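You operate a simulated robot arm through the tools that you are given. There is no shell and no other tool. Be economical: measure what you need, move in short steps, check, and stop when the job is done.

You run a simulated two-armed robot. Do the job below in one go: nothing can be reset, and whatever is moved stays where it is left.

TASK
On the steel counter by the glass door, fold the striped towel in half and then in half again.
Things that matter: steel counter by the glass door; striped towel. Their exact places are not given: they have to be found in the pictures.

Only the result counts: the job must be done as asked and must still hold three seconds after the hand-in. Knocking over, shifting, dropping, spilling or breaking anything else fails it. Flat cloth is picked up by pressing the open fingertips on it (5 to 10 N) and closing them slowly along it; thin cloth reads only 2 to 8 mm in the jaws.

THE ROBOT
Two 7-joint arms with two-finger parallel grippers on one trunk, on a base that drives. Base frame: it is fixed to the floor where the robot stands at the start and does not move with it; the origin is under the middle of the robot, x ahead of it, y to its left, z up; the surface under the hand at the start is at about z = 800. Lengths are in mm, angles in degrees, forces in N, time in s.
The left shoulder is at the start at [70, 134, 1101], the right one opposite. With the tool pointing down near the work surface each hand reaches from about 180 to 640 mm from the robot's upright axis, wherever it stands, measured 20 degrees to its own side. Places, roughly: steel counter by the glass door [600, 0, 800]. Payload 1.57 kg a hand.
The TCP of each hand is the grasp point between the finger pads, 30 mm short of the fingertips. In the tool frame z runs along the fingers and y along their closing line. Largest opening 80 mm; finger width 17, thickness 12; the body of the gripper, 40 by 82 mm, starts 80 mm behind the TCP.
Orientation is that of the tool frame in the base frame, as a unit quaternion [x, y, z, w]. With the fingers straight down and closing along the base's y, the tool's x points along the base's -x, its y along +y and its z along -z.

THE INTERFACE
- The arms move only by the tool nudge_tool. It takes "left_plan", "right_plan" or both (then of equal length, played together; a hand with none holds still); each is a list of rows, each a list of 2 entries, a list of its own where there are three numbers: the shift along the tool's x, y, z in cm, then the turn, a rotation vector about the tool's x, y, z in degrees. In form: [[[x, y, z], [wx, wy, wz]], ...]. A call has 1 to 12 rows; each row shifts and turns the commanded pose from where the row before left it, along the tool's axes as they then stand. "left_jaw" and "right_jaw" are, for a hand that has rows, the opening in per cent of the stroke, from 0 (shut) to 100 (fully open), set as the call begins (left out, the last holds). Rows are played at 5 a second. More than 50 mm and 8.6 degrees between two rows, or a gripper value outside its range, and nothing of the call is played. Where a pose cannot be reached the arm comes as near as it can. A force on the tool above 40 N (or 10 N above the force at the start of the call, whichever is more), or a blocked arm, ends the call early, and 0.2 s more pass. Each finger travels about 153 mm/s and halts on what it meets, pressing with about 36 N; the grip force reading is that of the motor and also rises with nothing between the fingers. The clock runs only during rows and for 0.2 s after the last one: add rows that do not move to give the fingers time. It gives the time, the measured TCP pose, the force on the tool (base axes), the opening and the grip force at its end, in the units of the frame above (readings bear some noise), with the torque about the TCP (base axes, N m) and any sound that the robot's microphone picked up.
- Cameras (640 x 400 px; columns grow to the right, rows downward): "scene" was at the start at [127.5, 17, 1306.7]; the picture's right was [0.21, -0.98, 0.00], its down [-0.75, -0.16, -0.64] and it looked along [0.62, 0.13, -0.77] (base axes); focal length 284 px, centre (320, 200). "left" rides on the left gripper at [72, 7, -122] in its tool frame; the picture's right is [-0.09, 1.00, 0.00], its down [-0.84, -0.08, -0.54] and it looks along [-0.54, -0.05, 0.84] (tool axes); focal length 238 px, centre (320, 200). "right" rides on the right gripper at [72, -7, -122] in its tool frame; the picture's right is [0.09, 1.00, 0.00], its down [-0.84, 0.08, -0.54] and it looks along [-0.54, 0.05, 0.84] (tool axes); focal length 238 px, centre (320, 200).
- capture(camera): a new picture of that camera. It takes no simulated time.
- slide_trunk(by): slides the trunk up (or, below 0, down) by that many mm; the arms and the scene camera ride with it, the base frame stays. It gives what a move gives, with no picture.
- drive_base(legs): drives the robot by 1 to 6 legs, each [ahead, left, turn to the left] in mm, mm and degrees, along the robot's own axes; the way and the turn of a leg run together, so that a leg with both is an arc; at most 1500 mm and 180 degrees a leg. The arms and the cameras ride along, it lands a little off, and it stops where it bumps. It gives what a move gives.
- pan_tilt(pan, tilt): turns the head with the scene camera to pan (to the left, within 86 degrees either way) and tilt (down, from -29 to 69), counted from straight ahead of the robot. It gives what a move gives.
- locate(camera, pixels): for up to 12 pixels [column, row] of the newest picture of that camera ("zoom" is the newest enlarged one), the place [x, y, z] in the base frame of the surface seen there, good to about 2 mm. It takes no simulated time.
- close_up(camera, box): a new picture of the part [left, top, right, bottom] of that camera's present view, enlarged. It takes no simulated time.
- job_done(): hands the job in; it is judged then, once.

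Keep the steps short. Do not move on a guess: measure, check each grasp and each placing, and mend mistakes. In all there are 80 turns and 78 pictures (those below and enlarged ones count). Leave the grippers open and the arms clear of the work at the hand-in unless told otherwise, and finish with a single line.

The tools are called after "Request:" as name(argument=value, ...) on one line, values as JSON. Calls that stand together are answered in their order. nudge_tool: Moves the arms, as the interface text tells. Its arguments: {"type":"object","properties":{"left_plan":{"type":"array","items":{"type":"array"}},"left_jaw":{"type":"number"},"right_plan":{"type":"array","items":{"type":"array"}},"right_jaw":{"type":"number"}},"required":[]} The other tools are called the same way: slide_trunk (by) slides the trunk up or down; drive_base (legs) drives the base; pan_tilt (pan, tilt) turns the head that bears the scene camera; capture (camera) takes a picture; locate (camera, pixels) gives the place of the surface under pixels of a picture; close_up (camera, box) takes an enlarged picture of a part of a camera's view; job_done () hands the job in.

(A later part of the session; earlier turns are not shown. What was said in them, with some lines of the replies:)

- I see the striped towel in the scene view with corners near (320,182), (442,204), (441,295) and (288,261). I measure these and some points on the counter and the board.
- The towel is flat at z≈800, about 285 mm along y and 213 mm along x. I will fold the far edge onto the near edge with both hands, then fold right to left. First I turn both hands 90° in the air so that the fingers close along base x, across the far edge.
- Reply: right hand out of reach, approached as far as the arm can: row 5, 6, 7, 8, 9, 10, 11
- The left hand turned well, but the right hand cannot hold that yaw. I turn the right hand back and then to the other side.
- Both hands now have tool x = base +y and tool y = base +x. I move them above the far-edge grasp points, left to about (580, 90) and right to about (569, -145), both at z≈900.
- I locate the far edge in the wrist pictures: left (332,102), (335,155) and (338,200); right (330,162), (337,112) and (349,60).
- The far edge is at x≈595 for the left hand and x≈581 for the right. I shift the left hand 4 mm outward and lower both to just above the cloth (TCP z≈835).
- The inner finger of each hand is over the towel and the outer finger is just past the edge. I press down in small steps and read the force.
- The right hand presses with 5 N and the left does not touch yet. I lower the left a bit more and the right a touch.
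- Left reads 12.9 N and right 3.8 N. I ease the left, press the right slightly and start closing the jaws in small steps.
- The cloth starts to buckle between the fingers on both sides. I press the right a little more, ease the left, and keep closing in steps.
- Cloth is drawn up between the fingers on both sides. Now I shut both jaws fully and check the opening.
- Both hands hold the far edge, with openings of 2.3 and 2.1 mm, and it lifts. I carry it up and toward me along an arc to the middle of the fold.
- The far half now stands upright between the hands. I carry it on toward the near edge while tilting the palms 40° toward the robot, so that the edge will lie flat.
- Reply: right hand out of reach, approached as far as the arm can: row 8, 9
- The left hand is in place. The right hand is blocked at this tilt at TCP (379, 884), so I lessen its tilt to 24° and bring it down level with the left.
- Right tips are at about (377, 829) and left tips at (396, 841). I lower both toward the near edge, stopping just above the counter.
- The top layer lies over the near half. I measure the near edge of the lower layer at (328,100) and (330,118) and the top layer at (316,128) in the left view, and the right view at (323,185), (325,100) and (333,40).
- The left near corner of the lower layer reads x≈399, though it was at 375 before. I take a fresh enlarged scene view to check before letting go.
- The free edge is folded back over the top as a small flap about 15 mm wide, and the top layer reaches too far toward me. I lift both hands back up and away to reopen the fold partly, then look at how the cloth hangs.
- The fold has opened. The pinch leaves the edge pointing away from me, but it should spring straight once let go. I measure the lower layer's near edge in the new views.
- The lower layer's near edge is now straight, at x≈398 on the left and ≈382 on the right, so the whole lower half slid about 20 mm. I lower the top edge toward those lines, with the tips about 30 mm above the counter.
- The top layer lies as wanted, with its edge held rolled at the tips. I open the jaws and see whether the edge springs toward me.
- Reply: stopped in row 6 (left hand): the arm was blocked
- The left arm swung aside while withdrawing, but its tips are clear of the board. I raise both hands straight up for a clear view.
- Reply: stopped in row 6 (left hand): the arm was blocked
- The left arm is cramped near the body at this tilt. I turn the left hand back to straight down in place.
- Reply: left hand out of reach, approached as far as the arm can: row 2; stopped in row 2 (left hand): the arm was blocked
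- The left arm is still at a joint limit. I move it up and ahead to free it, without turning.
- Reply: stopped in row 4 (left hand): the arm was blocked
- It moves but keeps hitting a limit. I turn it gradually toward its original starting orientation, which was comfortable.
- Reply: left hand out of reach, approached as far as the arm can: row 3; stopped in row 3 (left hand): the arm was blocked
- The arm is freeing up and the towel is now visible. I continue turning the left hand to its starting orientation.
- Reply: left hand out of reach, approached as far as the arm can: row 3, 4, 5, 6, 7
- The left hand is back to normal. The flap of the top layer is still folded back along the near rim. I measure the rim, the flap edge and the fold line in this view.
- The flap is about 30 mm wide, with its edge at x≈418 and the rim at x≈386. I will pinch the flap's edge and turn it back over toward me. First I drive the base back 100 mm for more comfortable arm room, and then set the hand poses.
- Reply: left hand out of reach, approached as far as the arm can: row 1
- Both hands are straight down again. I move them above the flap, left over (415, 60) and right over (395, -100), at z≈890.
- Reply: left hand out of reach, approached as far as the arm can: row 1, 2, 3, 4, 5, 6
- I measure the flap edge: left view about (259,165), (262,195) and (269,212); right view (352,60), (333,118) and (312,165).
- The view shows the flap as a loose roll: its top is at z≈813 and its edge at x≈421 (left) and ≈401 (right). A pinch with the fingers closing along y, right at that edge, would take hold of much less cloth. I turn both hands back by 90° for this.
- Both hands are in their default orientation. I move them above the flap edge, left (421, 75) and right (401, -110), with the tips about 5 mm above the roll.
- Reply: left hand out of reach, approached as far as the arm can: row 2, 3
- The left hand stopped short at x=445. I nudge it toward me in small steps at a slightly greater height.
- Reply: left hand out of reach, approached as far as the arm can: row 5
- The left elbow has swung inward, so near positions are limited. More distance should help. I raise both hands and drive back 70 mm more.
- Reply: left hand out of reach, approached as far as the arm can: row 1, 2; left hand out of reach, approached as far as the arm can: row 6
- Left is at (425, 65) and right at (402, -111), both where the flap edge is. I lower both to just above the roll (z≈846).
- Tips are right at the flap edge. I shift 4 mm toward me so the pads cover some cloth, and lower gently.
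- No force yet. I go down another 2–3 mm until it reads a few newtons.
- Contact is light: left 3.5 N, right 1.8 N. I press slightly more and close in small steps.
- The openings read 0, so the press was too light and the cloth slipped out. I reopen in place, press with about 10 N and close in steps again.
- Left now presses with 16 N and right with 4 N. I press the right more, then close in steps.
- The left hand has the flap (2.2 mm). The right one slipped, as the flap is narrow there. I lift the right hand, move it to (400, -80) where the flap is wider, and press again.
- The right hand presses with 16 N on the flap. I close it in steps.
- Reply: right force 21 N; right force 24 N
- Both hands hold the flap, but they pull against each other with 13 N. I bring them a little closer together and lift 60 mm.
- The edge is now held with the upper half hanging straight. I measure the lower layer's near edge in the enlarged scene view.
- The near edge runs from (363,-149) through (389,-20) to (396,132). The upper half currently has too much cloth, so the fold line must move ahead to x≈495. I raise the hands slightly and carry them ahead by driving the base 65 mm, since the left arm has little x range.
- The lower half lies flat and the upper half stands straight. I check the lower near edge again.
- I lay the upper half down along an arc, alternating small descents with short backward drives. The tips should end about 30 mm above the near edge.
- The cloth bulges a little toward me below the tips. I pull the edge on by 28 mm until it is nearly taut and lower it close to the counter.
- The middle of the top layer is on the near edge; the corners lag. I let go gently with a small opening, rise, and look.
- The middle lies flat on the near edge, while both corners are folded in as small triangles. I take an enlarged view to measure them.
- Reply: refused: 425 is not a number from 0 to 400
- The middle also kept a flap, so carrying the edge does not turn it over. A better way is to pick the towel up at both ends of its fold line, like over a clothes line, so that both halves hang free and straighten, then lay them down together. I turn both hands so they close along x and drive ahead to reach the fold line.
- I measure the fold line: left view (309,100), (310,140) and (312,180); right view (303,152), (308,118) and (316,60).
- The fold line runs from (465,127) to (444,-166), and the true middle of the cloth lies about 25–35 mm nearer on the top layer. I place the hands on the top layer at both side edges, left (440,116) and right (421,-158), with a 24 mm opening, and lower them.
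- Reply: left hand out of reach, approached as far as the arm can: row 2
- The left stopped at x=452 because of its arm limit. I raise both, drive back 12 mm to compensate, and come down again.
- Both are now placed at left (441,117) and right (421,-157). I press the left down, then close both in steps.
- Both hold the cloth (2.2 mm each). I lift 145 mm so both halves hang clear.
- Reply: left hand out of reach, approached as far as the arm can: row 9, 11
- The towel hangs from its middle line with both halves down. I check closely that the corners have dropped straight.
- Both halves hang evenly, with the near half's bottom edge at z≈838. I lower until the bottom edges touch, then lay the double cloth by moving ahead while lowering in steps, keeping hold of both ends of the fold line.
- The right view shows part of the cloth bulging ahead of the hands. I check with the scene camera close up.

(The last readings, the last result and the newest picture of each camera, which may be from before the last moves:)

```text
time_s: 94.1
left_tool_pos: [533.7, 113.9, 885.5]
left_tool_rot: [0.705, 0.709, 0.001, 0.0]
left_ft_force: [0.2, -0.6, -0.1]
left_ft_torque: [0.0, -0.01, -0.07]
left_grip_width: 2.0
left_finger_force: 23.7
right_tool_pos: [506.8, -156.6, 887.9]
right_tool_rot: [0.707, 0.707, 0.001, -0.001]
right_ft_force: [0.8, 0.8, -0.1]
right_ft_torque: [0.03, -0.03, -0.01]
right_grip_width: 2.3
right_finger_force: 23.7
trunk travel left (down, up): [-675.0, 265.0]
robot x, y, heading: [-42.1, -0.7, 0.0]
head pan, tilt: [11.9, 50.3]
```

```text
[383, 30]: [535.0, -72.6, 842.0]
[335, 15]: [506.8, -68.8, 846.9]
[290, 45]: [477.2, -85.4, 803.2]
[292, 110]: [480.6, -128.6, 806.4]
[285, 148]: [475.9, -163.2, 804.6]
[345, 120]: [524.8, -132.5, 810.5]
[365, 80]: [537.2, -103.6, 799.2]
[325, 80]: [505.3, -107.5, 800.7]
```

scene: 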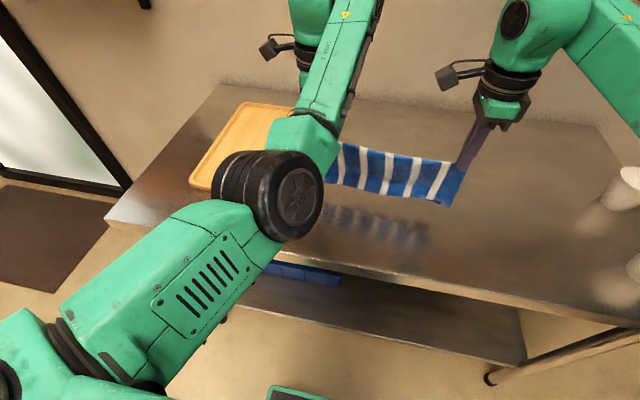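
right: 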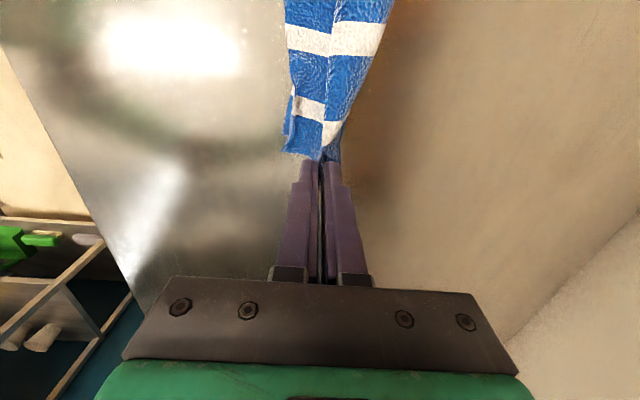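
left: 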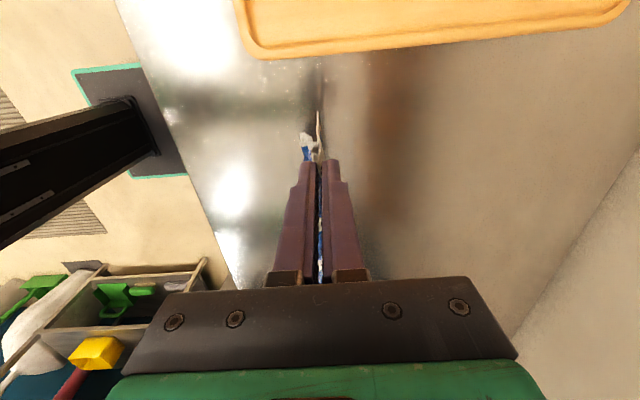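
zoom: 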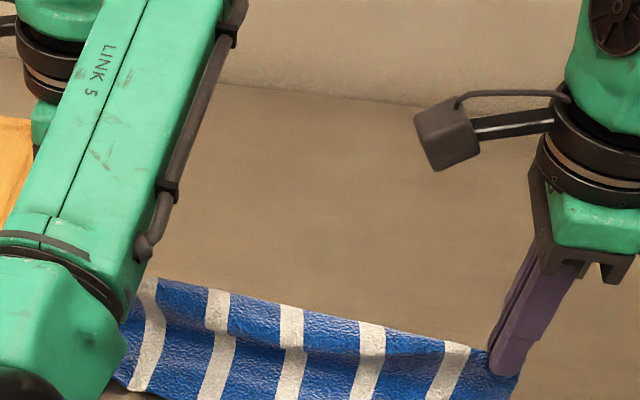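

The halves bulged instead of trailing, because their edges slid along. I raise the hands again so they hang straight, then lay the cloth in the other direction, backward with more travel and less lowering per step.

Request:
nudge_tool(left_plan=[[[0, 0, -1.2], [0, 0, 0]], [[0, 0, -1.3], [0, 0, 0]], [[0, 0, -1.3], [0, 0, 0]], [[0, 0, -1.3], [0, 0, 0]], [[0, 0, -0.2], [0, 0, 0]], [[0, 0, 0], [0, 0, 0]]], right_plan=[[[0, 0, -1.2], [0, 0, 0]], [[0, 0, -1.3], [0, 0, 0]], [[0, 0, -1.3], [0, 0, 0]], [[0, 0, -1.2], [0, 0, 0]], [[0, 0, 0], [0, 0, 0]], [[0, 0, 0], [0, 0, 0]]])

Request:
nudge_tool(left_plan=[[[0, 0, 0.5], [0, 0, 0]], [[0, 0, 0], [0, 0, 0]]], right_plan=[[[0, 0, 0.5], [0, 0, 0]], [[0, 0, 0], [0, 0, 0]]])

Request:
drive_base(legs=[[-28, 0, 0]])

Request:
nudge_tool(left_plan=[[[0, 0, 0.4], [0, 0, 0]], [[0, 0, 0.4], [0, 0, 0]]], right_plan=[[[0, 0, 0.4], [0, 0, 0]], [[0, 0, 0.4], [0, 0, 0]]])

Request:
drive_base(legs=[[-28, 0, 0]])

Request:
nudge_tool(left_plan=[[[0, 0, 0.5], [0, 0, 0]], [[0, 0, 0.5], [0, 0, 0]]], right_plan=[[[0, 0, 0.5], [0, 0, 0]], [[0, 0, 0.5], [0, 0, 0]]])

Request:
drive_base(legs=[[-22, 0, 0]])

Request:
capture(camera="right")

```text
time_s: 95.5
left_tool_pos: [534.7, 112.9, 937.9]
left_tool_rot: [0.705, 0.709, 0.002, 0.0]
left_ft_force: [-0.1, -1.1, -0.1]
left_ft_torque: [0.0, -0.02, 0.01]
left_grip_width: 2.3
left_finger_force: 23.6
right_tool_pos: [506.1, -155.2, 937.8]
right_tool_rot: [0.708, 0.706, 0.001, -0.001]
right_ft_force: [1.1, -0.5, 0.0]
right_ft_torque: [-0.02, -0.01, 0.02]
right_grip_width: 2.1
right_finger_force: 23.6
trunk travel left (down, up): [-675.0, 265.0]
robot x, y, heading: [-41.5, -1.1, 0.0]
head pan, tilt: [11.9, 50.3]
```

```text
time_s: 96.1
left_tool_pos: [535.1, 114.4, 932.8]
left_tool_rot: [0.705, 0.709, 0.001, 0.0]
left_ft_force: [0.2, 1.2, 0.3]
left_ft_torque: [0.0, -0.01, -0.04]
left_grip_width: 2.3
left_finger_force: 23.3
right_tool_pos: [504.7, -155.3, 932.6]
right_tool_rot: [0.707, 0.707, -0.001, 0.0]
right_ft_force: [0.2, 0.3, 0.8]
right_ft_torque: [0.01, -0.02, 0.02]
right_grip_width: 2.5
right_finger_force: 23.3
trunk travel left (down, up): [-675.0, 265.0]
robot x, y, heading: [-41.9, -4.0, 0.2]
head pan, tilt: [11.9, 50.3]
```

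```text
time_s: 96.9
left_tool_pos: [509.1, 113.1, 931.8]
left_tool_rot: [0.706, 0.709, 0.001, -0.001]
left_ft_force: [1.2, -0.5, 0.1]
left_ft_torque: [0.05, 0.06, -0.05]
left_grip_width: 2.3
left_finger_force: 23.8
right_tool_pos: [480.5, -156.6, 930.6]
right_tool_rot: [0.708, 0.706, -0.001, -0.001]
right_ft_force: [0.2, -0.9, -0.3]
right_ft_torque: [0.01, 0.0, -0.01]
right_grip_width: 2.3
right_finger_force: 23.8
trunk travel left (down, up): [-675.0, 265.0]
robot x, y, heading: [-71.6, -2.3, 0.2]
head pan, tilt: [11.9, 50.3]
```

```text
time_s: 97.5
left_tool_pos: [506.2, 114.4, 923.6]
left_tool_rot: [0.705, 0.709, 0.001, 0.0]
left_ft_force: [0.6, 0.6, 0.5]
left_ft_torque: [0.0, -0.01, -0.01]
left_grip_width: 2.2
left_finger_force: 23.8
right_tool_pos: [478.6, -156.4, 924.8]
right_tool_rot: [0.708, 0.706, 0.0, 0.0]
right_ft_force: [0.5, -1.2, 0.4]
right_ft_torque: [0.0, -0.01, -0.02]
right_grip_width: 2.4
right_finger_force: 23.8
trunk travel left (down, up): [-675.0, 265.0]
robot x, y, heading: [-70.8, -0.8, -0.1]
head pan, tilt: [11.9, 50.3]
```

```text
time_s: 98.3
left_tool_pos: [483.2, 114.1, 922.1]
left_tool_rot: [0.706, 0.709, 0.0, -0.001]
left_ft_force: [0.2, 0.3, 1.0]
left_ft_torque: [0.0, 0.03, 0.0]
left_grip_width: 2.3
left_finger_force: 23.2
right_tool_pos: [453.0, -156.1, 921.5]
right_tool_rot: [0.708, 0.706, -0.001, -0.001]
right_ft_force: [0.0, 0.3, 0.3]
right_ft_torque: [-0.03, 0.0, -0.01]
right_grip_width: 2.1
right_finger_force: 23.5
trunk travel left (down, up): [-675.0, 265.0]
robot x, y, heading: [-98.7, 0.4, 0.1]
head pan, tilt: [11.9, 50.3]
```

```text
time_s: 98.9
left_tool_pos: [480.7, 113.4, 915.8]
left_tool_rot: [0.706, 0.709, 0.001, 0.0]
left_ft_force: [-0.2, 0.3, 0.9]
left_ft_torque: [0.01, 0.03, 0.03]
left_grip_width: 2.5
left_finger_force: 23.6
right_tool_pos: [451.8, -156.4, 913.1]
right_tool_rot: [0.708, 0.706, 0.0, -0.001]
right_ft_force: [0.2, 0.4, -0.1]
right_ft_torque: [0.0, 0.0, 0.02]
right_grip_width: 2.0
right_finger_force: 23.3
trunk travel left (down, up): [-675.0, 265.0]
robot x, y, heading: [-95.2, -0.4, -0.0]
head pan, tilt: [11.9, 50.3]
```

```text
time_s: 99.7
left_tool_pos: [460.0, 114.6, 912.3]
left_tool_rot: [0.705, 0.709, 0.0, -0.002]
left_ft_force: [0.2, 0.2, -0.5]
left_ft_torque: [0.03, 0.03, -0.02]
left_grip_width: 2.3
left_finger_force: 22.9
right_tool_pos: [431.3, -157.1, 912.4]
right_tool_rot: [0.708, 0.706, -0.002, -0.001]
right_ft_force: [0.4, 0.7, 0.2]
right_ft_torque: [-0.05, 0.04, -0.02]
right_grip_width: 2.4
right_finger_force: 23.7
trunk travel left (down, up): [-675.0, 265.0]
robot x, y, heading: [-121.2, -0.2, 0.1]
head pan, tilt: [11.9, 50.3]
```

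```text
12 pictures are left
```

right: 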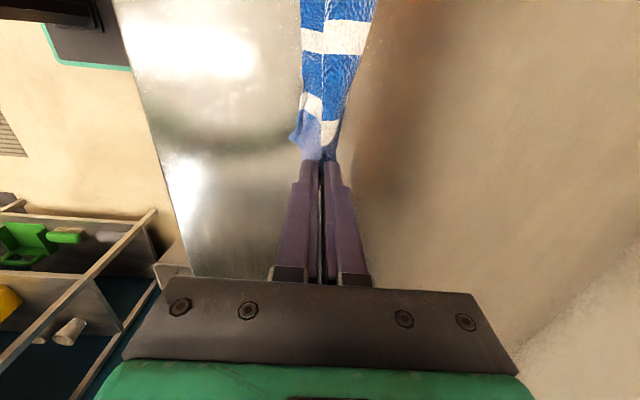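

I measure where both halves are now in this view.

Request:
locate(camera="right", pixels=[[305, 60], [306, 20], [318, 40], [335, 40], [358, 40], [370, 15], [292, 138], [345, 100]])

```text
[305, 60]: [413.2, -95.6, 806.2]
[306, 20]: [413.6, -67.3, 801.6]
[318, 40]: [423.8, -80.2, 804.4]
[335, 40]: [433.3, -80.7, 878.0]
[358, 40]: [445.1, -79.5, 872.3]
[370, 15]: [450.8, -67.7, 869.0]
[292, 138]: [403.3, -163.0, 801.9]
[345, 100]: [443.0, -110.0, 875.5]
```

The two halves splay about ±18 mm below the line, so slow moves don't make both trail. The base drives at about 240 mm/s, so I use one long quick drive, which should leave both hanging halves trailing behind by inertia and friction, and then lower at once.

Request:
nudge_tool(left_plan=[[[0, 0, -1.0], [0, 0, 0]], [[0, 0, -1.0], [0, 0, 0]], [[0, 0, 0], [0, 0, 0]]], right_plan=[[[0, 0, -1.0], [0, 0, 0]], [[0, 0, -1.0], [0, 0, 0]], [[0, 0, 0], [0, 0, 0]]])

Request:
drive_base(legs=[[60, 0, 0]])

Request:
nudge_tool(left_plan=[[[0, 0, 0], [0, 0, 0]], [[0, 0, 0], [0, 0, 0]], [[0, 0, 0.6], [0, 0, 0]], [[0, 0, 0.6], [0, 0, 0]]], right_plan=[[[0, 0, 0], [0, 0, 0]], [[0, 0, 0], [0, 0, 0]], [[0, 0, 0.6], [0, 0, 0]], [[0, 0, 0.6], [0, 0, 0]]])

Request:
drive_base(legs=[[-120, 0, 0]])

Request:
nudge_tool(left_plan=[[[0, 0, 2.0], [0, 0, 0]]], right_plan=[[[0, 0, 2.0], [0, 0, 0]]])

Request:
drive_base(legs=[[-35, 0, 0]])

Request:
nudge_tool(left_plan=[[[0, 0, 2.0], [0, 0, 0]]], right_plan=[[[0, 0, 2.0], [0, 0, 0]]])

Request:
capture(camera="right")

```text
time_s: 100.5
left_tool_pos: [458.4, 113.2, 935.0]
left_tool_rot: [0.705, 0.709, 0.001, -0.001]
left_ft_force: [1.0, -0.4, 0.1]
left_ft_torque: [0.01, -0.03, 0.02]
left_grip_width: 2.3
left_finger_force: 23.1
right_tool_pos: [429.9, -157.7, 935.5]
right_tool_rot: [0.708, 0.706, 0.0, 0.0]
right_ft_force: [-0.2, 0.1, -0.1]
right_ft_torque: [0.02, 0.02, -0.04]
right_grip_width: 2.1
right_finger_force: 24.1
trunk travel left (down, up): [-675.0, 265.0]
robot x, y, heading: [-119.1, -2.1, 0.1]
head pan, tilt: [11.9, 50.3]
```

```text
time_s: 101.5
left_tool_pos: [517.9, 113.9, 935.8]
left_tool_rot: [0.705, 0.709, 0.0, 0.0]
left_ft_force: [0.6, 0.6, -0.4]
left_ft_torque: [0.02, -0.01, 0.01]
left_grip_width: 2.2
left_finger_force: 23.5
right_tool_pos: [488.3, -157.0, 935.6]
right_tool_rot: [0.708, 0.706, 0.0, -0.001]
right_ft_force: [0.3, -0.3, -0.1]
right_ft_torque: [0.0, -0.03, -0.01]
right_grip_width: 2.1
right_finger_force: 23.2
trunk travel left (down, up): [-675.0, 265.0]
robot x, y, heading: [-59.1, 1.3, -0.1]
head pan, tilt: [11.9, 50.3]
```

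```text
time_s: 102.5
left_tool_pos: [518.9, 113.5, 924.0]
left_tool_rot: [0.705, 0.709, 0.001, 0.0]
left_ft_force: [0.1, -0.2, -0.2]
left_ft_torque: [0.02, 0.01, 0.02]
left_grip_width: 2.3
left_finger_force: 23.8
right_tool_pos: [487.7, -156.3, 923.0]
right_tool_rot: [0.709, 0.705, 0.0, -0.001]
right_ft_force: [-0.5, 0.0, -0.2]
right_ft_torque: [-0.01, -0.01, -0.01]
right_grip_width: 2.3
right_finger_force: 23.8
trunk travel left (down, up): [-675.0, 265.0]
robot x, y, heading: [-57.0, 3.2, 0.2]
head pan, tilt: [11.9, 50.3]
```

```text
time_s: 103.8
left_tool_pos: [398.7, 113.9, 922.1]
left_tool_rot: [0.706, 0.709, 0.001, 0.0]
left_ft_force: [0.0, 0.3, 0.8]
left_ft_torque: [-0.02, 0.01, 0.01]
left_grip_width: 2.3
left_finger_force: 23.6
right_tool_pos: [366.2, -156.6, 919.9]
right_tool_rot: [0.708, 0.706, -0.001, 0.0]
right_ft_force: [0.4, 0.6, 0.1]
right_ft_torque: [-0.01, -0.02, -0.02]
right_grip_width: 2.1
right_finger_force: 23.5
trunk travel left (down, up): [-675.0, 265.0]
robot x, y, heading: [-179.7, -1.4, -0.0]
head pan, tilt: [11.9, 50.3]
```

```text
time_s: 104.2
left_tool_pos: [397.1, 113.7, 901.1]
left_tool_rot: [0.706, 0.709, 0.001, -0.001]
left_ft_force: [0.9, 0.0, -0.2]
left_ft_torque: [0.0, 0.01, 0.03]
left_grip_width: 2.5
left_finger_force: 24.1
right_tool_pos: [368.7, -156.2, 900.6]
right_tool_rot: [0.708, 0.706, -0.001, -0.001]
right_ft_force: [-0.7, -0.2, 0.0]
right_ft_torque: [0.02, 0.0, -0.02]
right_grip_width: 2.4
right_finger_force: 23.2
trunk travel left (down, up): [-675.0, 265.0]
robot x, y, heading: [-180.9, 2.1, -0.1]
head pan, tilt: [11.9, 50.3]
```

```text
time_s: 105.0
left_tool_pos: [364.8, 113.2, 899.5]
left_tool_rot: [0.705, 0.709, 0.0, -0.001]
left_ft_force: [0.9, 0.3, 0.7]
left_ft_torque: [0.0, 0.02, -0.07]
left_grip_width: 2.2
left_finger_force: 23.1
right_tool_pos: [334.5, -157.8, 899.7]
right_tool_rot: [0.708, 0.706, -0.002, 0.0]
right_ft_force: [0.1, 0.3, 0.3]
right_ft_torque: [0.01, 0.0, 0.03]
right_grip_width: 1.9
right_finger_force: 23.8
trunk travel left (down, up): [-675.0, 265.0]
robot x, y, heading: [-216.4, 1.2, 0.1]
head pan, tilt: [11.9, 50.3]
```

```text
time_s: 105.4
left_tool_pos: [364.8, 113.8, 881.0]
left_tool_rot: [0.705, 0.709, 0.0, -0.001]
left_ft_force: [-0.1, -0.3, 0.0]
left_ft_torque: [0.01, 0.03, -0.01]
left_grip_width: 2.3
left_finger_force: 23.5
right_tool_pos: [335.7, -156.6, 880.6]
right_tool_rot: [0.709, 0.706, -0.002, -0.002]
right_ft_force: [0.8, 0.0, -0.8]
right_ft_torque: [-0.03, 0.05, 0.0]
right_grip_width: 2.1
right_finger_force: 23.6
trunk travel left (down, up): [-675.0, 265.0]
robot x, y, heading: [-215.8, -4.2, -0.1]
head pan, tilt: [11.9, 50.3]
```

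```text
11 pictures are left
```

right: 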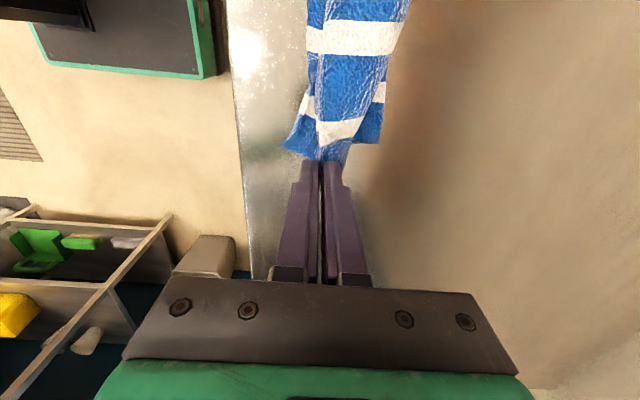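

Cloth now shows behind the line on the far side. I measure both sides.

Request:
locate(camera="right", pixels=[[310, 30], [309, 70], [304, 100], [288, 148], [375, 140], [378, 90], [395, 40], [350, 40], [330, 90]])

```text
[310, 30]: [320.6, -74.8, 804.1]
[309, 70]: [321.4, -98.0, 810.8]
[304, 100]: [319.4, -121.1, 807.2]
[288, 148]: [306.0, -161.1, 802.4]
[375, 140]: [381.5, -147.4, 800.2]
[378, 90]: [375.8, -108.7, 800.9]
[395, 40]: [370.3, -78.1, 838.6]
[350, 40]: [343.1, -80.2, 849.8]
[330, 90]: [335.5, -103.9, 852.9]
```

The near half bulges slightly ahead, but its edge already runs back under the line, so both edges trail. I pull 30 mm further toward me and lower to the counter.

Request:
drive_base(legs=[[-25, 0, 0]])

Request:
nudge_tool(left_plan=[[[0, 0, 1.2], [0, 0, 0]], [[0, 0, 1.2], [0, 0, 0]]], right_plan=[[[0, 0, 1.2], [0, 0, 0]], [[0, 0, 1.2], [0, 0, 0]]])

Request:
drive_base(legs=[[-12, 0, 0]])

Request:
nudge_tool(left_plan=[[[0, 0, 0.9], [0, 0, 0]], [[0, 0, 0.8], [0, 0, 0]], [[0, 0, 0], [0, 0, 0]]], right_plan=[[[0, 0, 0.9], [0, 0, 0]], [[0, 0, 0.8], [0, 0, 0]], [[0, 0, 0], [0, 0, 0]]])

Request:
pan_tilt(pan=0, tilt=50)

Request:
capture(camera="right")

Request:
capture(camera="scene")

```text
time_s: 106.2
left_tool_pos: [340.0, 113.4, 880.5]
left_tool_rot: [0.705, 0.709, 0.0, -0.001]
left_ft_force: [0.2, -0.3, -1.1]
left_ft_torque: [-0.01, -0.02, 0.02]
left_grip_width: 2.2
left_finger_force: 23.3
right_tool_pos: [310.2, -156.9, 880.1]
right_tool_rot: [0.709, 0.706, -0.001, -0.001]
right_ft_force: [-0.1, 0.1, 0.3]
right_ft_torque: [0.01, -0.02, -0.02]
right_grip_width: 2.3
right_finger_force: 23.5
trunk travel left (down, up): [-675.0, 265.0]
robot x, y, heading: [-242.4, 1.2, 0.1]
head pan, tilt: [11.9, 50.3]
```

```text
time_s: 106.8
left_tool_pos: [338.3, 113.9, 856.9]
left_tool_rot: [0.706, 0.708, 0.001, -0.001]
left_ft_force: [0.6, 0.0, 0.2]
left_ft_torque: [-0.01, -0.02, 0.02]
left_grip_width: 2.3
left_finger_force: 23.2
right_tool_pos: [306.7, -156.6, 859.1]
right_tool_rot: [0.708, 0.706, 0.0, -0.001]
right_ft_force: [-0.5, -0.3, 0.5]
right_ft_torque: [-0.03, 0.0, -0.02]
right_grip_width: 2.2
right_finger_force: 24.3
trunk travel left (down, up): [-675.0, 265.0]
robot x, y, heading: [-236.7, -2.8, 0.0]
head pan, tilt: [11.9, 50.3]
```

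```text
time_s: 107.6
left_tool_pos: [326.9, 113.1, 856.4]
left_tool_rot: [0.706, 0.709, 0.0, -0.002]
left_ft_force: [0.1, -0.3, 0.0]
left_ft_torque: [0.04, 0.01, -0.02]
left_grip_width: 2.0
left_finger_force: 23.7
right_tool_pos: [296.0, -155.6, 858.4]
right_tool_rot: [0.709, 0.705, -0.001, -0.001]
right_ft_force: [-0.5, 0.1, 0.7]
right_ft_torque: [0.0, -0.02, 0.03]
right_grip_width: 2.2
right_finger_force: 23.9
trunk travel left (down, up): [-675.0, 265.0]
robot x, y, heading: [-257.1, 1.6, -0.1]
head pan, tilt: [11.9, 50.3]
```

```text
time_s: 108.4
left_tool_pos: [325.6, 113.4, 841.4]
left_tool_rot: [0.705, 0.709, 0.001, -0.001]
left_ft_force: [0.0, -0.6, 1.1]
left_ft_torque: [-0.04, -0.02, -0.01]
left_grip_width: 1.9
left_finger_force: 23.4
right_tool_pos: [295.8, -157.3, 842.8]
right_tool_rot: [0.709, 0.705, 0.0, 0.0]
right_ft_force: [-0.6, 0.3, -0.9]
right_ft_torque: [0.02, -0.02, 0.01]
right_grip_width: 2.2
right_finger_force: 24.0
trunk travel left (down, up): [-675.0, 265.0]
robot x, y, heading: [-251.1, -2.6, 0.1]
head pan, tilt: [11.9, 50.3]
```

```text
time_s: 109.1
left_tool_pos: [326.0, 113.5, 841.2]
left_tool_rot: [0.706, 0.709, 0.0, -0.001]
left_ft_force: [0.6, -0.2, 0.0]
left_ft_torque: [0.02, 0.0, -0.04]
left_grip_width: 1.8
left_finger_force: 23.7
right_tool_pos: [294.6, -157.0, 841.8]
right_tool_rot: [0.708, 0.706, -0.001, -0.002]
right_ft_force: [-0.6, -0.8, -0.7]
right_ft_torque: [-0.05, -0.02, 0.02]
right_grip_width: 2.3
right_finger_force: 23.2
trunk travel left (down, up): [-675.0, 265.0]
robot x, y, heading: [-251.4, -1.6, -0.3]
head pan, tilt: [0.0, 50.0]
```

```text
10 pictures are left
```

right: 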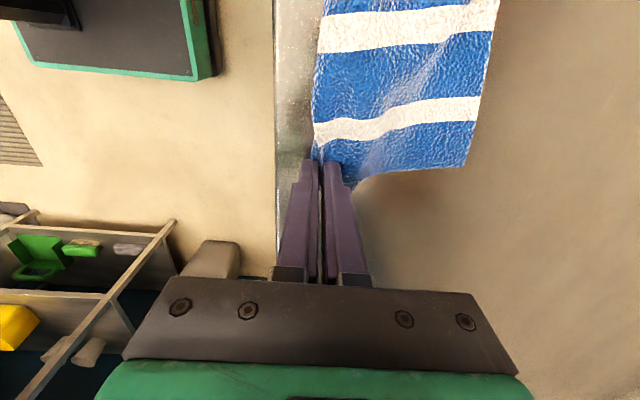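

```text
9 pictures are left
```

scene: 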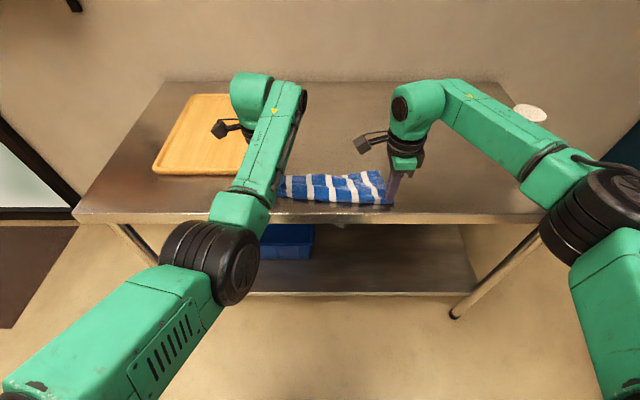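

Both halves now trail together, folded along the near line. I measure the folded towel's extent.

Request:
locate(camera="right", pixels=[[466, 163], [478, 100], [492, 40], [497, 5], [318, 60], [313, 110], [400, 170], [276, 100], [400, 100]])

Request:
close_up(camera="scene", box=[250, 150, 420, 230])

Request:
locate(camera="scene", pixels=[[283, 177], [330, 176], [375, 173], [340, 200], [300, 198], [370, 203], [340, 218]])

```text
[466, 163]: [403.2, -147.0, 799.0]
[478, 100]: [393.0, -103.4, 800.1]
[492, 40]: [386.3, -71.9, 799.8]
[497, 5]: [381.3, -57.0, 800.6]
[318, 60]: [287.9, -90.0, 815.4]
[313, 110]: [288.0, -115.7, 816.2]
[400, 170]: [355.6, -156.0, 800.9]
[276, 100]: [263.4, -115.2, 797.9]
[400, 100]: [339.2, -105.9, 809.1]
```

```text
3.76 times, centred on (335, 190) of scene
```

zoom: 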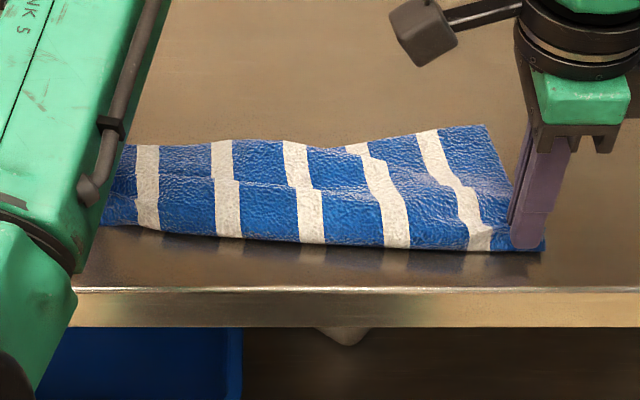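

```text
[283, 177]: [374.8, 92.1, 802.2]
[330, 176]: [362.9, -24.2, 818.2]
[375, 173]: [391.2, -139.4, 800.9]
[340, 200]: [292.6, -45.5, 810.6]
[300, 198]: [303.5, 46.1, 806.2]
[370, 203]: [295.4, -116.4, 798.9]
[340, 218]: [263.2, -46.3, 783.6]
```

The towel is folded in half: x≈288 to ≈390, with the fold line near me, and the right hand still holds both layers at the right end. For the second fold the right hand will carry this end over to the left end. First the left hand lets go, rises and moves well aside.

Request:
nudge_tool(left_plan=[[[0, 0, 0], [0, 0, 0]], [[0, 0, 0], [0, 0, 0]], [[0, 0, -1.0], [0, 0, 0]], [[0, 0, -3.0], [0, 0, 0]], [[0, 0, -4.0], [0, 0, 0]], [[0, 0, -4.0], [0, 0, 0]], [[4.0, 0, -2.0], [0, 0, 0]], [[4.0, 0, -2.0], [0, 0, 0]], [[4.0, 0, 0], [0, 0, 0]], [[4.0, 0, 0], [0, 0, 0]], [[4.0, 0, 0], [0, 0, 0]], [[4.0, 0, 0], [0, 0, 0]]], left_jaw=25)

Request:
capture(camera="scene")

```text
time_s: 111.7
left_tool_pos: [324.2, 355.3, 1000.8]
left_tool_rot: [0.705, 0.71, 0.0, 0.001]
left_ft_force: [0.0, 0.1, 0.1]
left_ft_torque: [-0.01, 0.0, -0.01]
left_grip_width: 19.9
left_finger_force: 0.1
right_tool_pos: [294.6, -155.0, 842.0]
right_tool_rot: [0.708, 0.706, 0.0, 0.001]
right_ft_force: [-0.5, -1.0, -0.1]
right_ft_torque: [-0.03, -0.05, 0.0]
right_grip_width: 2.2
right_finger_force: 23.8
trunk travel left (down, up): [-675.0, 265.0]
robot x, y, heading: [-248.6, 0.7, -0.2]
head pan, tilt: [0.0, 50.0]
```

```text
7 pictures are left
```

scene: 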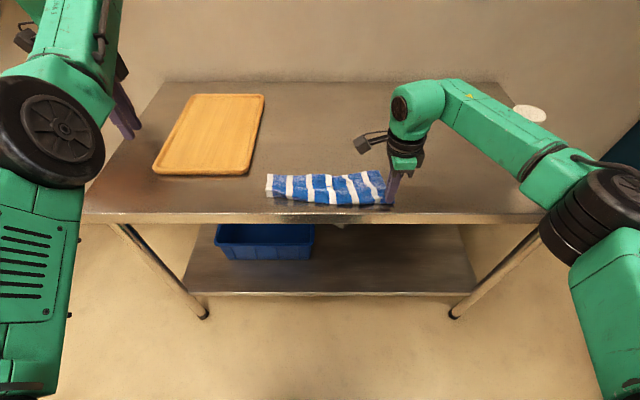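

The left arm is clear. Now the right hand lifts its end and carries it in an arc toward the left, then the base drives ahead so the hanging side edge can be laid back toward me.

Request:
nudge_tool(right_plan=[[[0, 0, -2.5], [0, 0, 0]], [[0.5, 0, -3.0], [0, 0, 0]], [[1.5, 0.3, -2.5], [0, 0, 0]], [[2.0, 0.5, -2.0], [0, 0, 0]], [[2.5, 0.5, -1.5], [0, 0, 0]], [[2.5, 0.5, -1.0], [0, 0, 0]], [[2.5, 0.5, -0.5], [0, 0, 0]], [[2.5, 0.5, 0], [0, 0, 0]], [[2.5, 0.5, 0], [0, 0, 0]], [[2.5, 0.5, 0], [0, 0, 0]]])

Request:
drive_base(legs=[[45, 0, 0]])

Request:
capture(camera="scene")

```text
time_s: 113.9
left_tool_pos: [324.9, 355.2, 1000.7]
left_tool_rot: [0.705, 0.709, 0.0, 0.0]
left_ft_force: [-0.5, 0.3, -1.0]
left_ft_torque: [0.04, 0.01, 0.01]
left_grip_width: 19.8
left_finger_force: 0.2
right_tool_pos: [305.6, 21.1, 964.6]
right_tool_rot: [0.708, 0.706, -0.001, -0.001]
right_ft_force: [0.0, -0.6, 0.6]
right_ft_torque: [-0.01, 0.0, -0.01]
right_grip_width: 2.3
right_finger_force: 23.8
right hand out of reach, approached as far as the arm can: row 8, 9, 10
trunk travel left (down, up): [-675.0, 265.0]
robot x, y, heading: [-251.8, 0.1, 0.3]
head pan, tilt: [0.0, 50.0]
```

```text
time_s: 114.8
left_tool_pos: [365.8, 352.8, 1004.4]
left_tool_rot: [0.705, 0.71, 0.001, 0.001]
left_ft_force: [-0.1, -0.3, 1.2]
left_ft_torque: [0.02, -0.03, -0.01]
left_grip_width: 19.8
left_finger_force: 0.0
right_tool_pos: [346.8, 21.3, 966.9]
right_tool_rot: [0.708, 0.706, 0.0, 0.001]
right_ft_force: [-1.0, 0.7, 0.2]
right_ft_torque: [0.03, -0.02, -0.01]
right_grip_width: 2.4
right_finger_force: 23.9
trunk travel left (down, up): [-675.0, 265.0]
robot x, y, heading: [-203.1, -0.6, -0.1]
head pan, tilt: [0.0, 50.0]
```

```text
6 pictures are left
```

scene: 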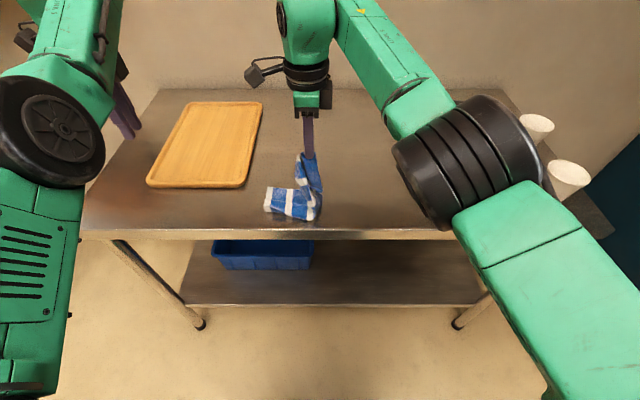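

The right half stands upright over the left half, but the right arm is at its sideways limit. I drive the base ahead and to the left to bring the held end above the left end.

Request:
drive_base(legs=[[55, 88, 0]])

Request:
nudge_tool(right_plan=[[[0, 0, 1.0], [0, 0, 0]], [[0, 0, 1.0], [0, 0, 0]], [[0, 0, 0.8], [0, 0, 0]], [[0, 0, 0], [0, 0, 0]]])

Request:
capture(camera="scene")

```text
time_s: 116.0
left_tool_pos: [422.1, 440.2, 1003.7]
left_tool_rot: [0.705, 0.709, 0.001, 0.0]
left_ft_force: [-0.5, 0.2, 0.0]
left_ft_torque: [0.02, 0.01, 0.03]
left_grip_width: 19.9
left_finger_force: 0.2
right_tool_pos: [403.1, 107.6, 964.5]
right_tool_rot: [0.708, 0.706, 0.0, 0.0]
right_ft_force: [-0.1, 0.0, 0.3]
right_ft_torque: [-0.03, 0.04, 0.0]
right_grip_width: 2.2
right_finger_force: 23.1
trunk travel left (down, up): [-675.0, 265.0]
robot x, y, heading: [-153.1, 86.4, 0.2]
head pan, tilt: [0.0, 50.0]
```

```text
time_s: 117.0
left_tool_pos: [421.0, 441.3, 1001.4]
left_tool_rot: [0.705, 0.709, 0.002, 0.0]
left_ft_force: [-0.5, 0.9, 0.2]
left_ft_torque: [-0.01, -0.03, -0.01]
left_grip_width: 20.1
left_finger_force: 0.1
right_tool_pos: [403.7, 106.4, 936.8]
right_tool_rot: [0.708, 0.706, 0.0, 0.0]
right_ft_force: [1.0, -1.0, -0.4]
right_ft_torque: [-0.01, -0.04, 0.0]
right_grip_width: 2.2
right_finger_force: 23.0
trunk travel left (down, up): [-675.0, 265.0]
robot x, y, heading: [-150.8, 89.8, -0.1]
head pan, tilt: [0.0, 50.0]
```

```text
5 pictures are left
```

scene: 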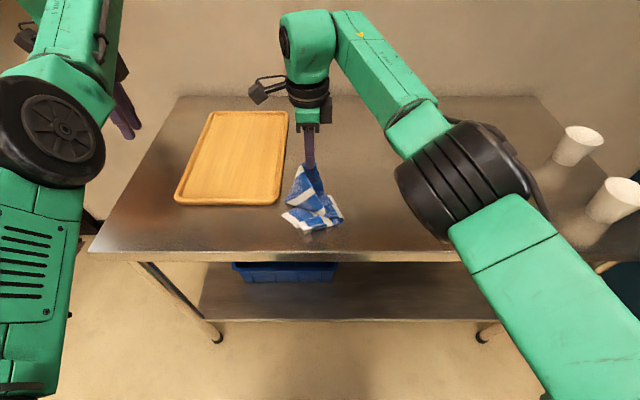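

The held end hangs above the stack. I check where the lower stack lies before laying it down.

Request:
close_up(camera="scene", box=[250, 140, 380, 240])

Request:
locate(camera="scene", pixels=[[285, 215], [305, 229], [341, 213], [330, 197], [293, 200], [315, 210], [300, 180], [320, 182]])

```text
4.00 times, centred on (315, 190) of scene
```

zoom: 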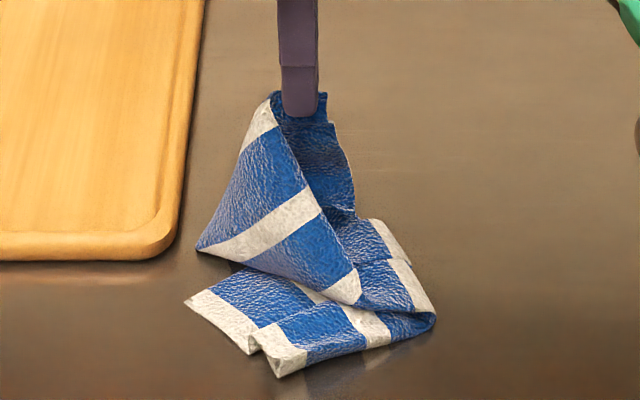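

```text
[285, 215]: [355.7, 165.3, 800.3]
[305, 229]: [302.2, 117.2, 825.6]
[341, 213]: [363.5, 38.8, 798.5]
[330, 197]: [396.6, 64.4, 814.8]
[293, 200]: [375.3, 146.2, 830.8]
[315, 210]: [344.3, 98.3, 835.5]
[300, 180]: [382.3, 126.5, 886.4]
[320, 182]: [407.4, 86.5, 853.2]
```

The stack has turned by about 30°, with its left end running from (356,165) to (302,117). The hanging end is above it. I lay it by driving back in steps while lowering, so the held corner ends near (310,115).

Request:
drive_base(legs=[[-30, 0, 0]])

Request:
nudge_tool(right_plan=[[[0.2, 0, 1.0], [0, 0, 0]], [[0.2, 0, 1.0], [0, 0, 0]]])

Request:
drive_base(legs=[[-28, 0, 0]])

Request:
nudge_tool(right_plan=[[[0.2, 0, 1.2], [0, 0, 0]], [[0.2, 0, 1.2], [0, 0, 0]]])

Request:
drive_base(legs=[[-22, 0, 0]])

Request:
nudge_tool(right_plan=[[[0, 0, 1.3], [0, 0, 0]], [[0, 0, 1.3], [0, 0, 0]]])

Request:
drive_base(legs=[[-14, 0, 0]])

Request:
nudge_tool(right_plan=[[[0, 0, 1.0], [0, 0, 0]], [[0, 0, 0.6], [0, 0, 0]], [[0, 0, 0], [0, 0, 0]]])

Request:
close_up(camera="scene", box=[250, 110, 400, 230])

```text
time_s: 117.8
left_tool_pos: [395.2, 441.5, 999.1]
left_tool_rot: [0.706, 0.709, -0.001, -0.002]
left_ft_force: [-1.1, -0.6, -0.2]
left_ft_torque: [0.04, 0.05, 0.0]
left_grip_width: 20.0
left_finger_force: 0.1
right_tool_pos: [377.2, 106.3, 935.2]
right_tool_rot: [0.709, 0.706, -0.003, -0.002]
right_ft_force: [1.2, 0.3, 0.4]
right_ft_torque: [0.01, 0.03, 0.01]
right_grip_width: 2.3
right_finger_force: 23.7
trunk travel left (down, up): [-675.0, 265.0]
robot x, y, heading: [-182.8, 86.9, -0.0]
head pan, tilt: [0.0, 50.0]
```

```text
time_s: 118.4
left_tool_pos: [393.1, 441.4, 1001.6]
left_tool_rot: [0.705, 0.709, 0.0, 0.0]
left_ft_force: [-0.2, -0.4, 0.3]
left_ft_torque: [0.03, 0.0, 0.0]
left_grip_width: 20.1
left_finger_force: 0.0
right_tool_pos: [374.1, 112.0, 916.3]
right_tool_rot: [0.709, 0.706, 0.0, 0.0]
right_ft_force: [0.0, -0.5, 0.4]
right_ft_torque: [-0.01, -0.01, -0.01]
right_grip_width: 2.0
right_finger_force: 23.6
trunk travel left (down, up): [-675.0, 265.0]
robot x, y, heading: [-183.1, 90.2, 0.2]
head pan, tilt: [0.0, 50.0]
```

```text
time_s: 119.2
left_tool_pos: [368.9, 441.1, 999.5]
left_tool_rot: [0.705, 0.709, -0.001, -0.002]
left_ft_force: [0.6, -0.1, -0.5]
left_ft_torque: [-0.01, 0.04, -0.01]
left_grip_width: 19.8
left_finger_force: 0.2
right_tool_pos: [349.1, 111.3, 913.9]
right_tool_rot: [0.708, 0.706, -0.002, -0.002]
right_ft_force: [0.1, 0.0, 0.0]
right_ft_torque: [0.0, -0.01, 0.0]
right_grip_width: 2.3
right_finger_force: 24.1
trunk travel left (down, up): [-675.0, 265.0]
robot x, y, heading: [-210.7, 82.9, 0.0]
head pan, tilt: [0.0, 50.0]
```

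```text
time_s: 119.8
left_tool_pos: [364.8, 441.7, 1001.4]
left_tool_rot: [0.705, 0.709, 0.001, 0.0]
left_ft_force: [1.1, 0.7, -0.1]
left_ft_torque: [0.01, 0.0, -0.02]
left_grip_width: 19.9
left_finger_force: 0.1
right_tool_pos: [345.5, 115.0, 891.2]
right_tool_rot: [0.708, 0.706, -0.001, -0.002]
right_ft_force: [1.4, -0.2, -0.2]
right_ft_torque: [-0.02, 0.0, 0.0]
right_grip_width: 2.2
right_finger_force: 23.7
trunk travel left (down, up): [-675.0, 265.0]
robot x, y, heading: [-212.6, 85.1, -0.0]
head pan, tilt: [0.0, 50.0]
```

```text
time_s: 120.6
left_tool_pos: [345.4, 441.7, 999.3]
left_tool_rot: [0.705, 0.709, 0.0, -0.001]
left_ft_force: [0.0, 0.5, -0.1]
left_ft_torque: [-0.02, -0.01, 0.01]
left_grip_width: 20.0
left_finger_force: 0.1
right_tool_pos: [327.5, 114.9, 888.2]
right_tool_rot: [0.708, 0.706, -0.002, -0.001]
right_ft_force: [-0.4, -0.3, -0.4]
right_ft_torque: [0.01, -0.02, 0.02]
right_grip_width: 2.2
right_finger_force: 23.9
trunk travel left (down, up): [-675.0, 265.0]
robot x, y, heading: [-228.7, 86.3, -0.1]
head pan, tilt: [0.0, 50.0]
```

```text
time_s: 121.2
left_tool_pos: [344.1, 440.8, 1000.9]
left_tool_rot: [0.705, 0.709, 0.0, 0.001]
left_ft_force: [0.5, -0.8, -0.5]
left_ft_torque: [-0.03, 0.01, -0.02]
left_grip_width: 20.3
left_finger_force: 0.0
right_tool_pos: [325.0, 114.6, 865.0]
right_tool_rot: [0.708, 0.706, -0.001, -0.001]
right_ft_force: [-0.2, -0.1, -0.3]
right_ft_torque: [0.01, 0.02, 0.01]
right_grip_width: 2.2
right_finger_force: 24.1
trunk travel left (down, up): [-675.0, 265.0]
robot x, y, heading: [-232.5, 84.9, -0.3]
head pan, tilt: [0.0, 50.0]
```

```text
time_s: 122.0
left_tool_pos: [330.5, 440.9, 999.9]
left_tool_rot: [0.705, 0.709, 0.0, -0.001]
left_ft_force: [0.7, -0.5, -0.8]
left_ft_torque: [0.02, 0.0, 0.03]
left_grip_width: 20.0
left_finger_force: 0.0
right_tool_pos: [314.2, 112.7, 863.5]
right_tool_rot: [0.709, 0.706, -0.001, -0.002]
right_ft_force: [-0.1, -0.8, 0.3]
right_ft_torque: [-0.01, -0.01, 0.02]
right_grip_width: 2.2
right_finger_force: 23.8
trunk travel left (down, up): [-675.0, 265.0]
robot x, y, heading: [-246.8, 84.7, -0.3]
head pan, tilt: [0.0, 50.0]
```

```text
time_s: 122.8
left_tool_pos: [327.8, 440.9, 1001.2]
left_tool_rot: [0.705, 0.709, 0.001, -0.001]
left_ft_force: [0.0, 1.1, -0.1]
left_ft_torque: [-0.03, 0.0, 0.02]
left_grip_width: 20.0
left_finger_force: 0.0
right_tool_pos: [310.1, 113.0, 848.6]
right_tool_rot: [0.708, 0.706, 0.0, 0.0]
right_ft_force: [0.9, -0.5, -0.1]
right_ft_torque: [0.0, 0.0, 0.01]
right_grip_width: 2.1
right_finger_force: 23.6
trunk travel left (down, up): [-675.0, 265.0]
robot x, y, heading: [-245.4, 85.5, -0.2]
head pan, tilt: [0.0, 50.0]
```

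```text
3.33 times, centred on (325, 170) of scene
```

zoom: 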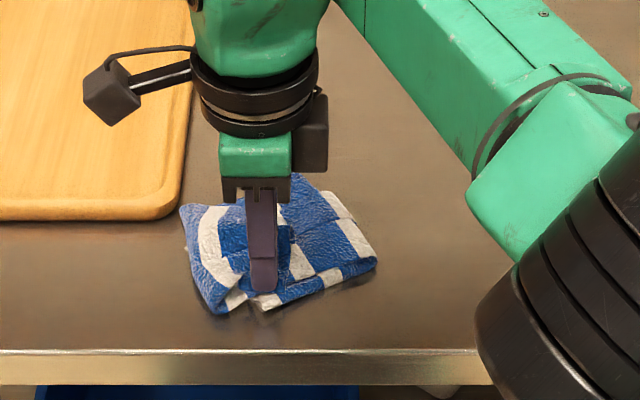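

The towel is now a compact packet. I release the right hand gently, rise straight up and look.

Request:
nudge_tool(right_plan=[[[0, 0, 0.3], [0, 0, 0]], [[0, 0, 0], [0, 0, 0]], [[0, 0, -0.7], [0, 0, 0]], [[0, 0, -1.5], [0, 0, 0]], [[0, 0, -3.0], [0, 0, 0]], [[0, 0, -4.0], [0, 0, 0]], [[-3.0, 0, -3.0], [0, 0, 0]], [[-4.0, 0, -2.0], [0, 0, 0]], [[-4.0, 0, 0], [0, 0, 0]], [[-4.0, 0, 0], [0, 0, 0]], [[-4.0, 0, 0], [0, 0, 0]], [[-4.0, 0, 0], [0, 0, 0]]], right_jaw=25)

Request:
close_up(camera="scene", box=[260, 140, 380, 230])

Request:
locate(camera="zoom", pixels=[[150, 130], [200, 330], [460, 250], [350, 100], [300, 200], [400, 180], [220, 250], [280, 300]])

```text
time_s: 125.4
left_tool_pos: [329.2, 438.1, 1002.6]
left_tool_rot: [0.705, 0.709, 0.001, 0.0]
left_ft_force: [1.3, -0.2, 0.3]
left_ft_torque: [0.0, 0.0, -0.05]
left_grip_width: 20.1
left_finger_force: 0.1
right_tool_pos: [308.0, -119.5, 986.4]
right_tool_rot: [0.708, 0.706, 0.0, -0.001]
right_ft_force: [0.9, 0.2, 0.1]
right_ft_torque: [0.03, -0.02, 0.01]
right_grip_width: 19.8
right_finger_force: 0.0
trunk travel left (down, up): [-675.0, 265.0]
robot x, y, heading: [-249.1, 84.6, -0.1]
head pan, tilt: [0.0, 50.0]
```

```text
4.44 times, centred on (320, 185) of scene
```

zoom: 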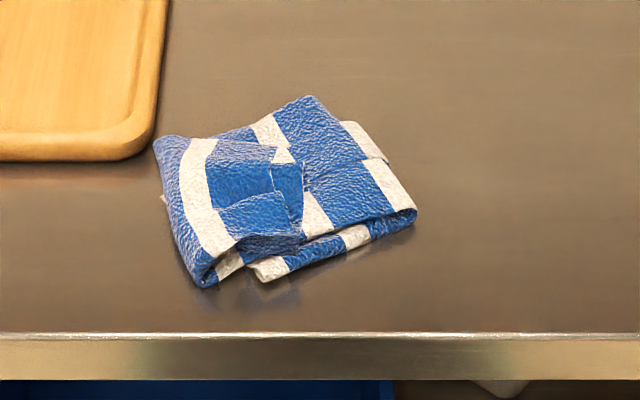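

```text
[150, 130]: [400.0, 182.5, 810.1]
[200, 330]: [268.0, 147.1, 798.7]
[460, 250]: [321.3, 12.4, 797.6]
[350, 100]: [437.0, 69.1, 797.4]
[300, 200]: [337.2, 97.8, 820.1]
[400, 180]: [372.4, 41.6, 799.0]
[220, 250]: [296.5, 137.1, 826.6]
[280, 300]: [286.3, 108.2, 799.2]
```

The towel lies as a packet of about 130 × 120 mm, roughly a quarter of its first size. It is not tidy: part of the top layer is folded back on itself. The board looks untouched, and the arms are clear. With few turns and pictures left, another try could spoil it, so I open both grippers fully and hand in.

Request:
nudge_tool(left_plan=[[[0, 0, 0], [0, 0, 0]], [[0, 0, 0], [0, 0, 0]], [[0, 0, 0], [0, 0, 0]]], right_plan=[[[0, 0, 0], [0, 0, 0]], [[0, 0, 0], [0, 0, 0]], [[0, 0, 0], [0, 0, 0]]], left_jaw=100, right_jaw=100)

Request:
job_done()

```text
time_s: 126.2
left_tool_pos: [329.7, 441.8, 1001.1]
left_tool_rot: [0.705, 0.709, 0.0, 0.0]
left_ft_force: [0.9, 0.0, -0.1]
left_ft_torque: [0.0, 0.01, -0.02]
left_grip_width: 80.0
left_finger_force: 0.0
right_tool_pos: [308.7, -118.6, 986.2]
right_tool_rot: [0.709, 0.706, -0.001, -0.001]
right_ft_force: [-0.3, -0.1, 0.0]
right_ft_torque: [0.0, 0.02, -0.02]
right_grip_width: 80.1
right_finger_force: 0.1
trunk travel left (down, up): [-675.0, 265.0]
robot x, y, heading: [-246.5, 87.1, 0.1]
head pan, tilt: [0.0, 50.0]
```

```text
The job is handed in.
```

I handed in the towel folded in half and in half again, about a quarter of its first size, but untidily: it is turned about 30°, its edges are not aligned, and part of the top layer is folded back on itself.
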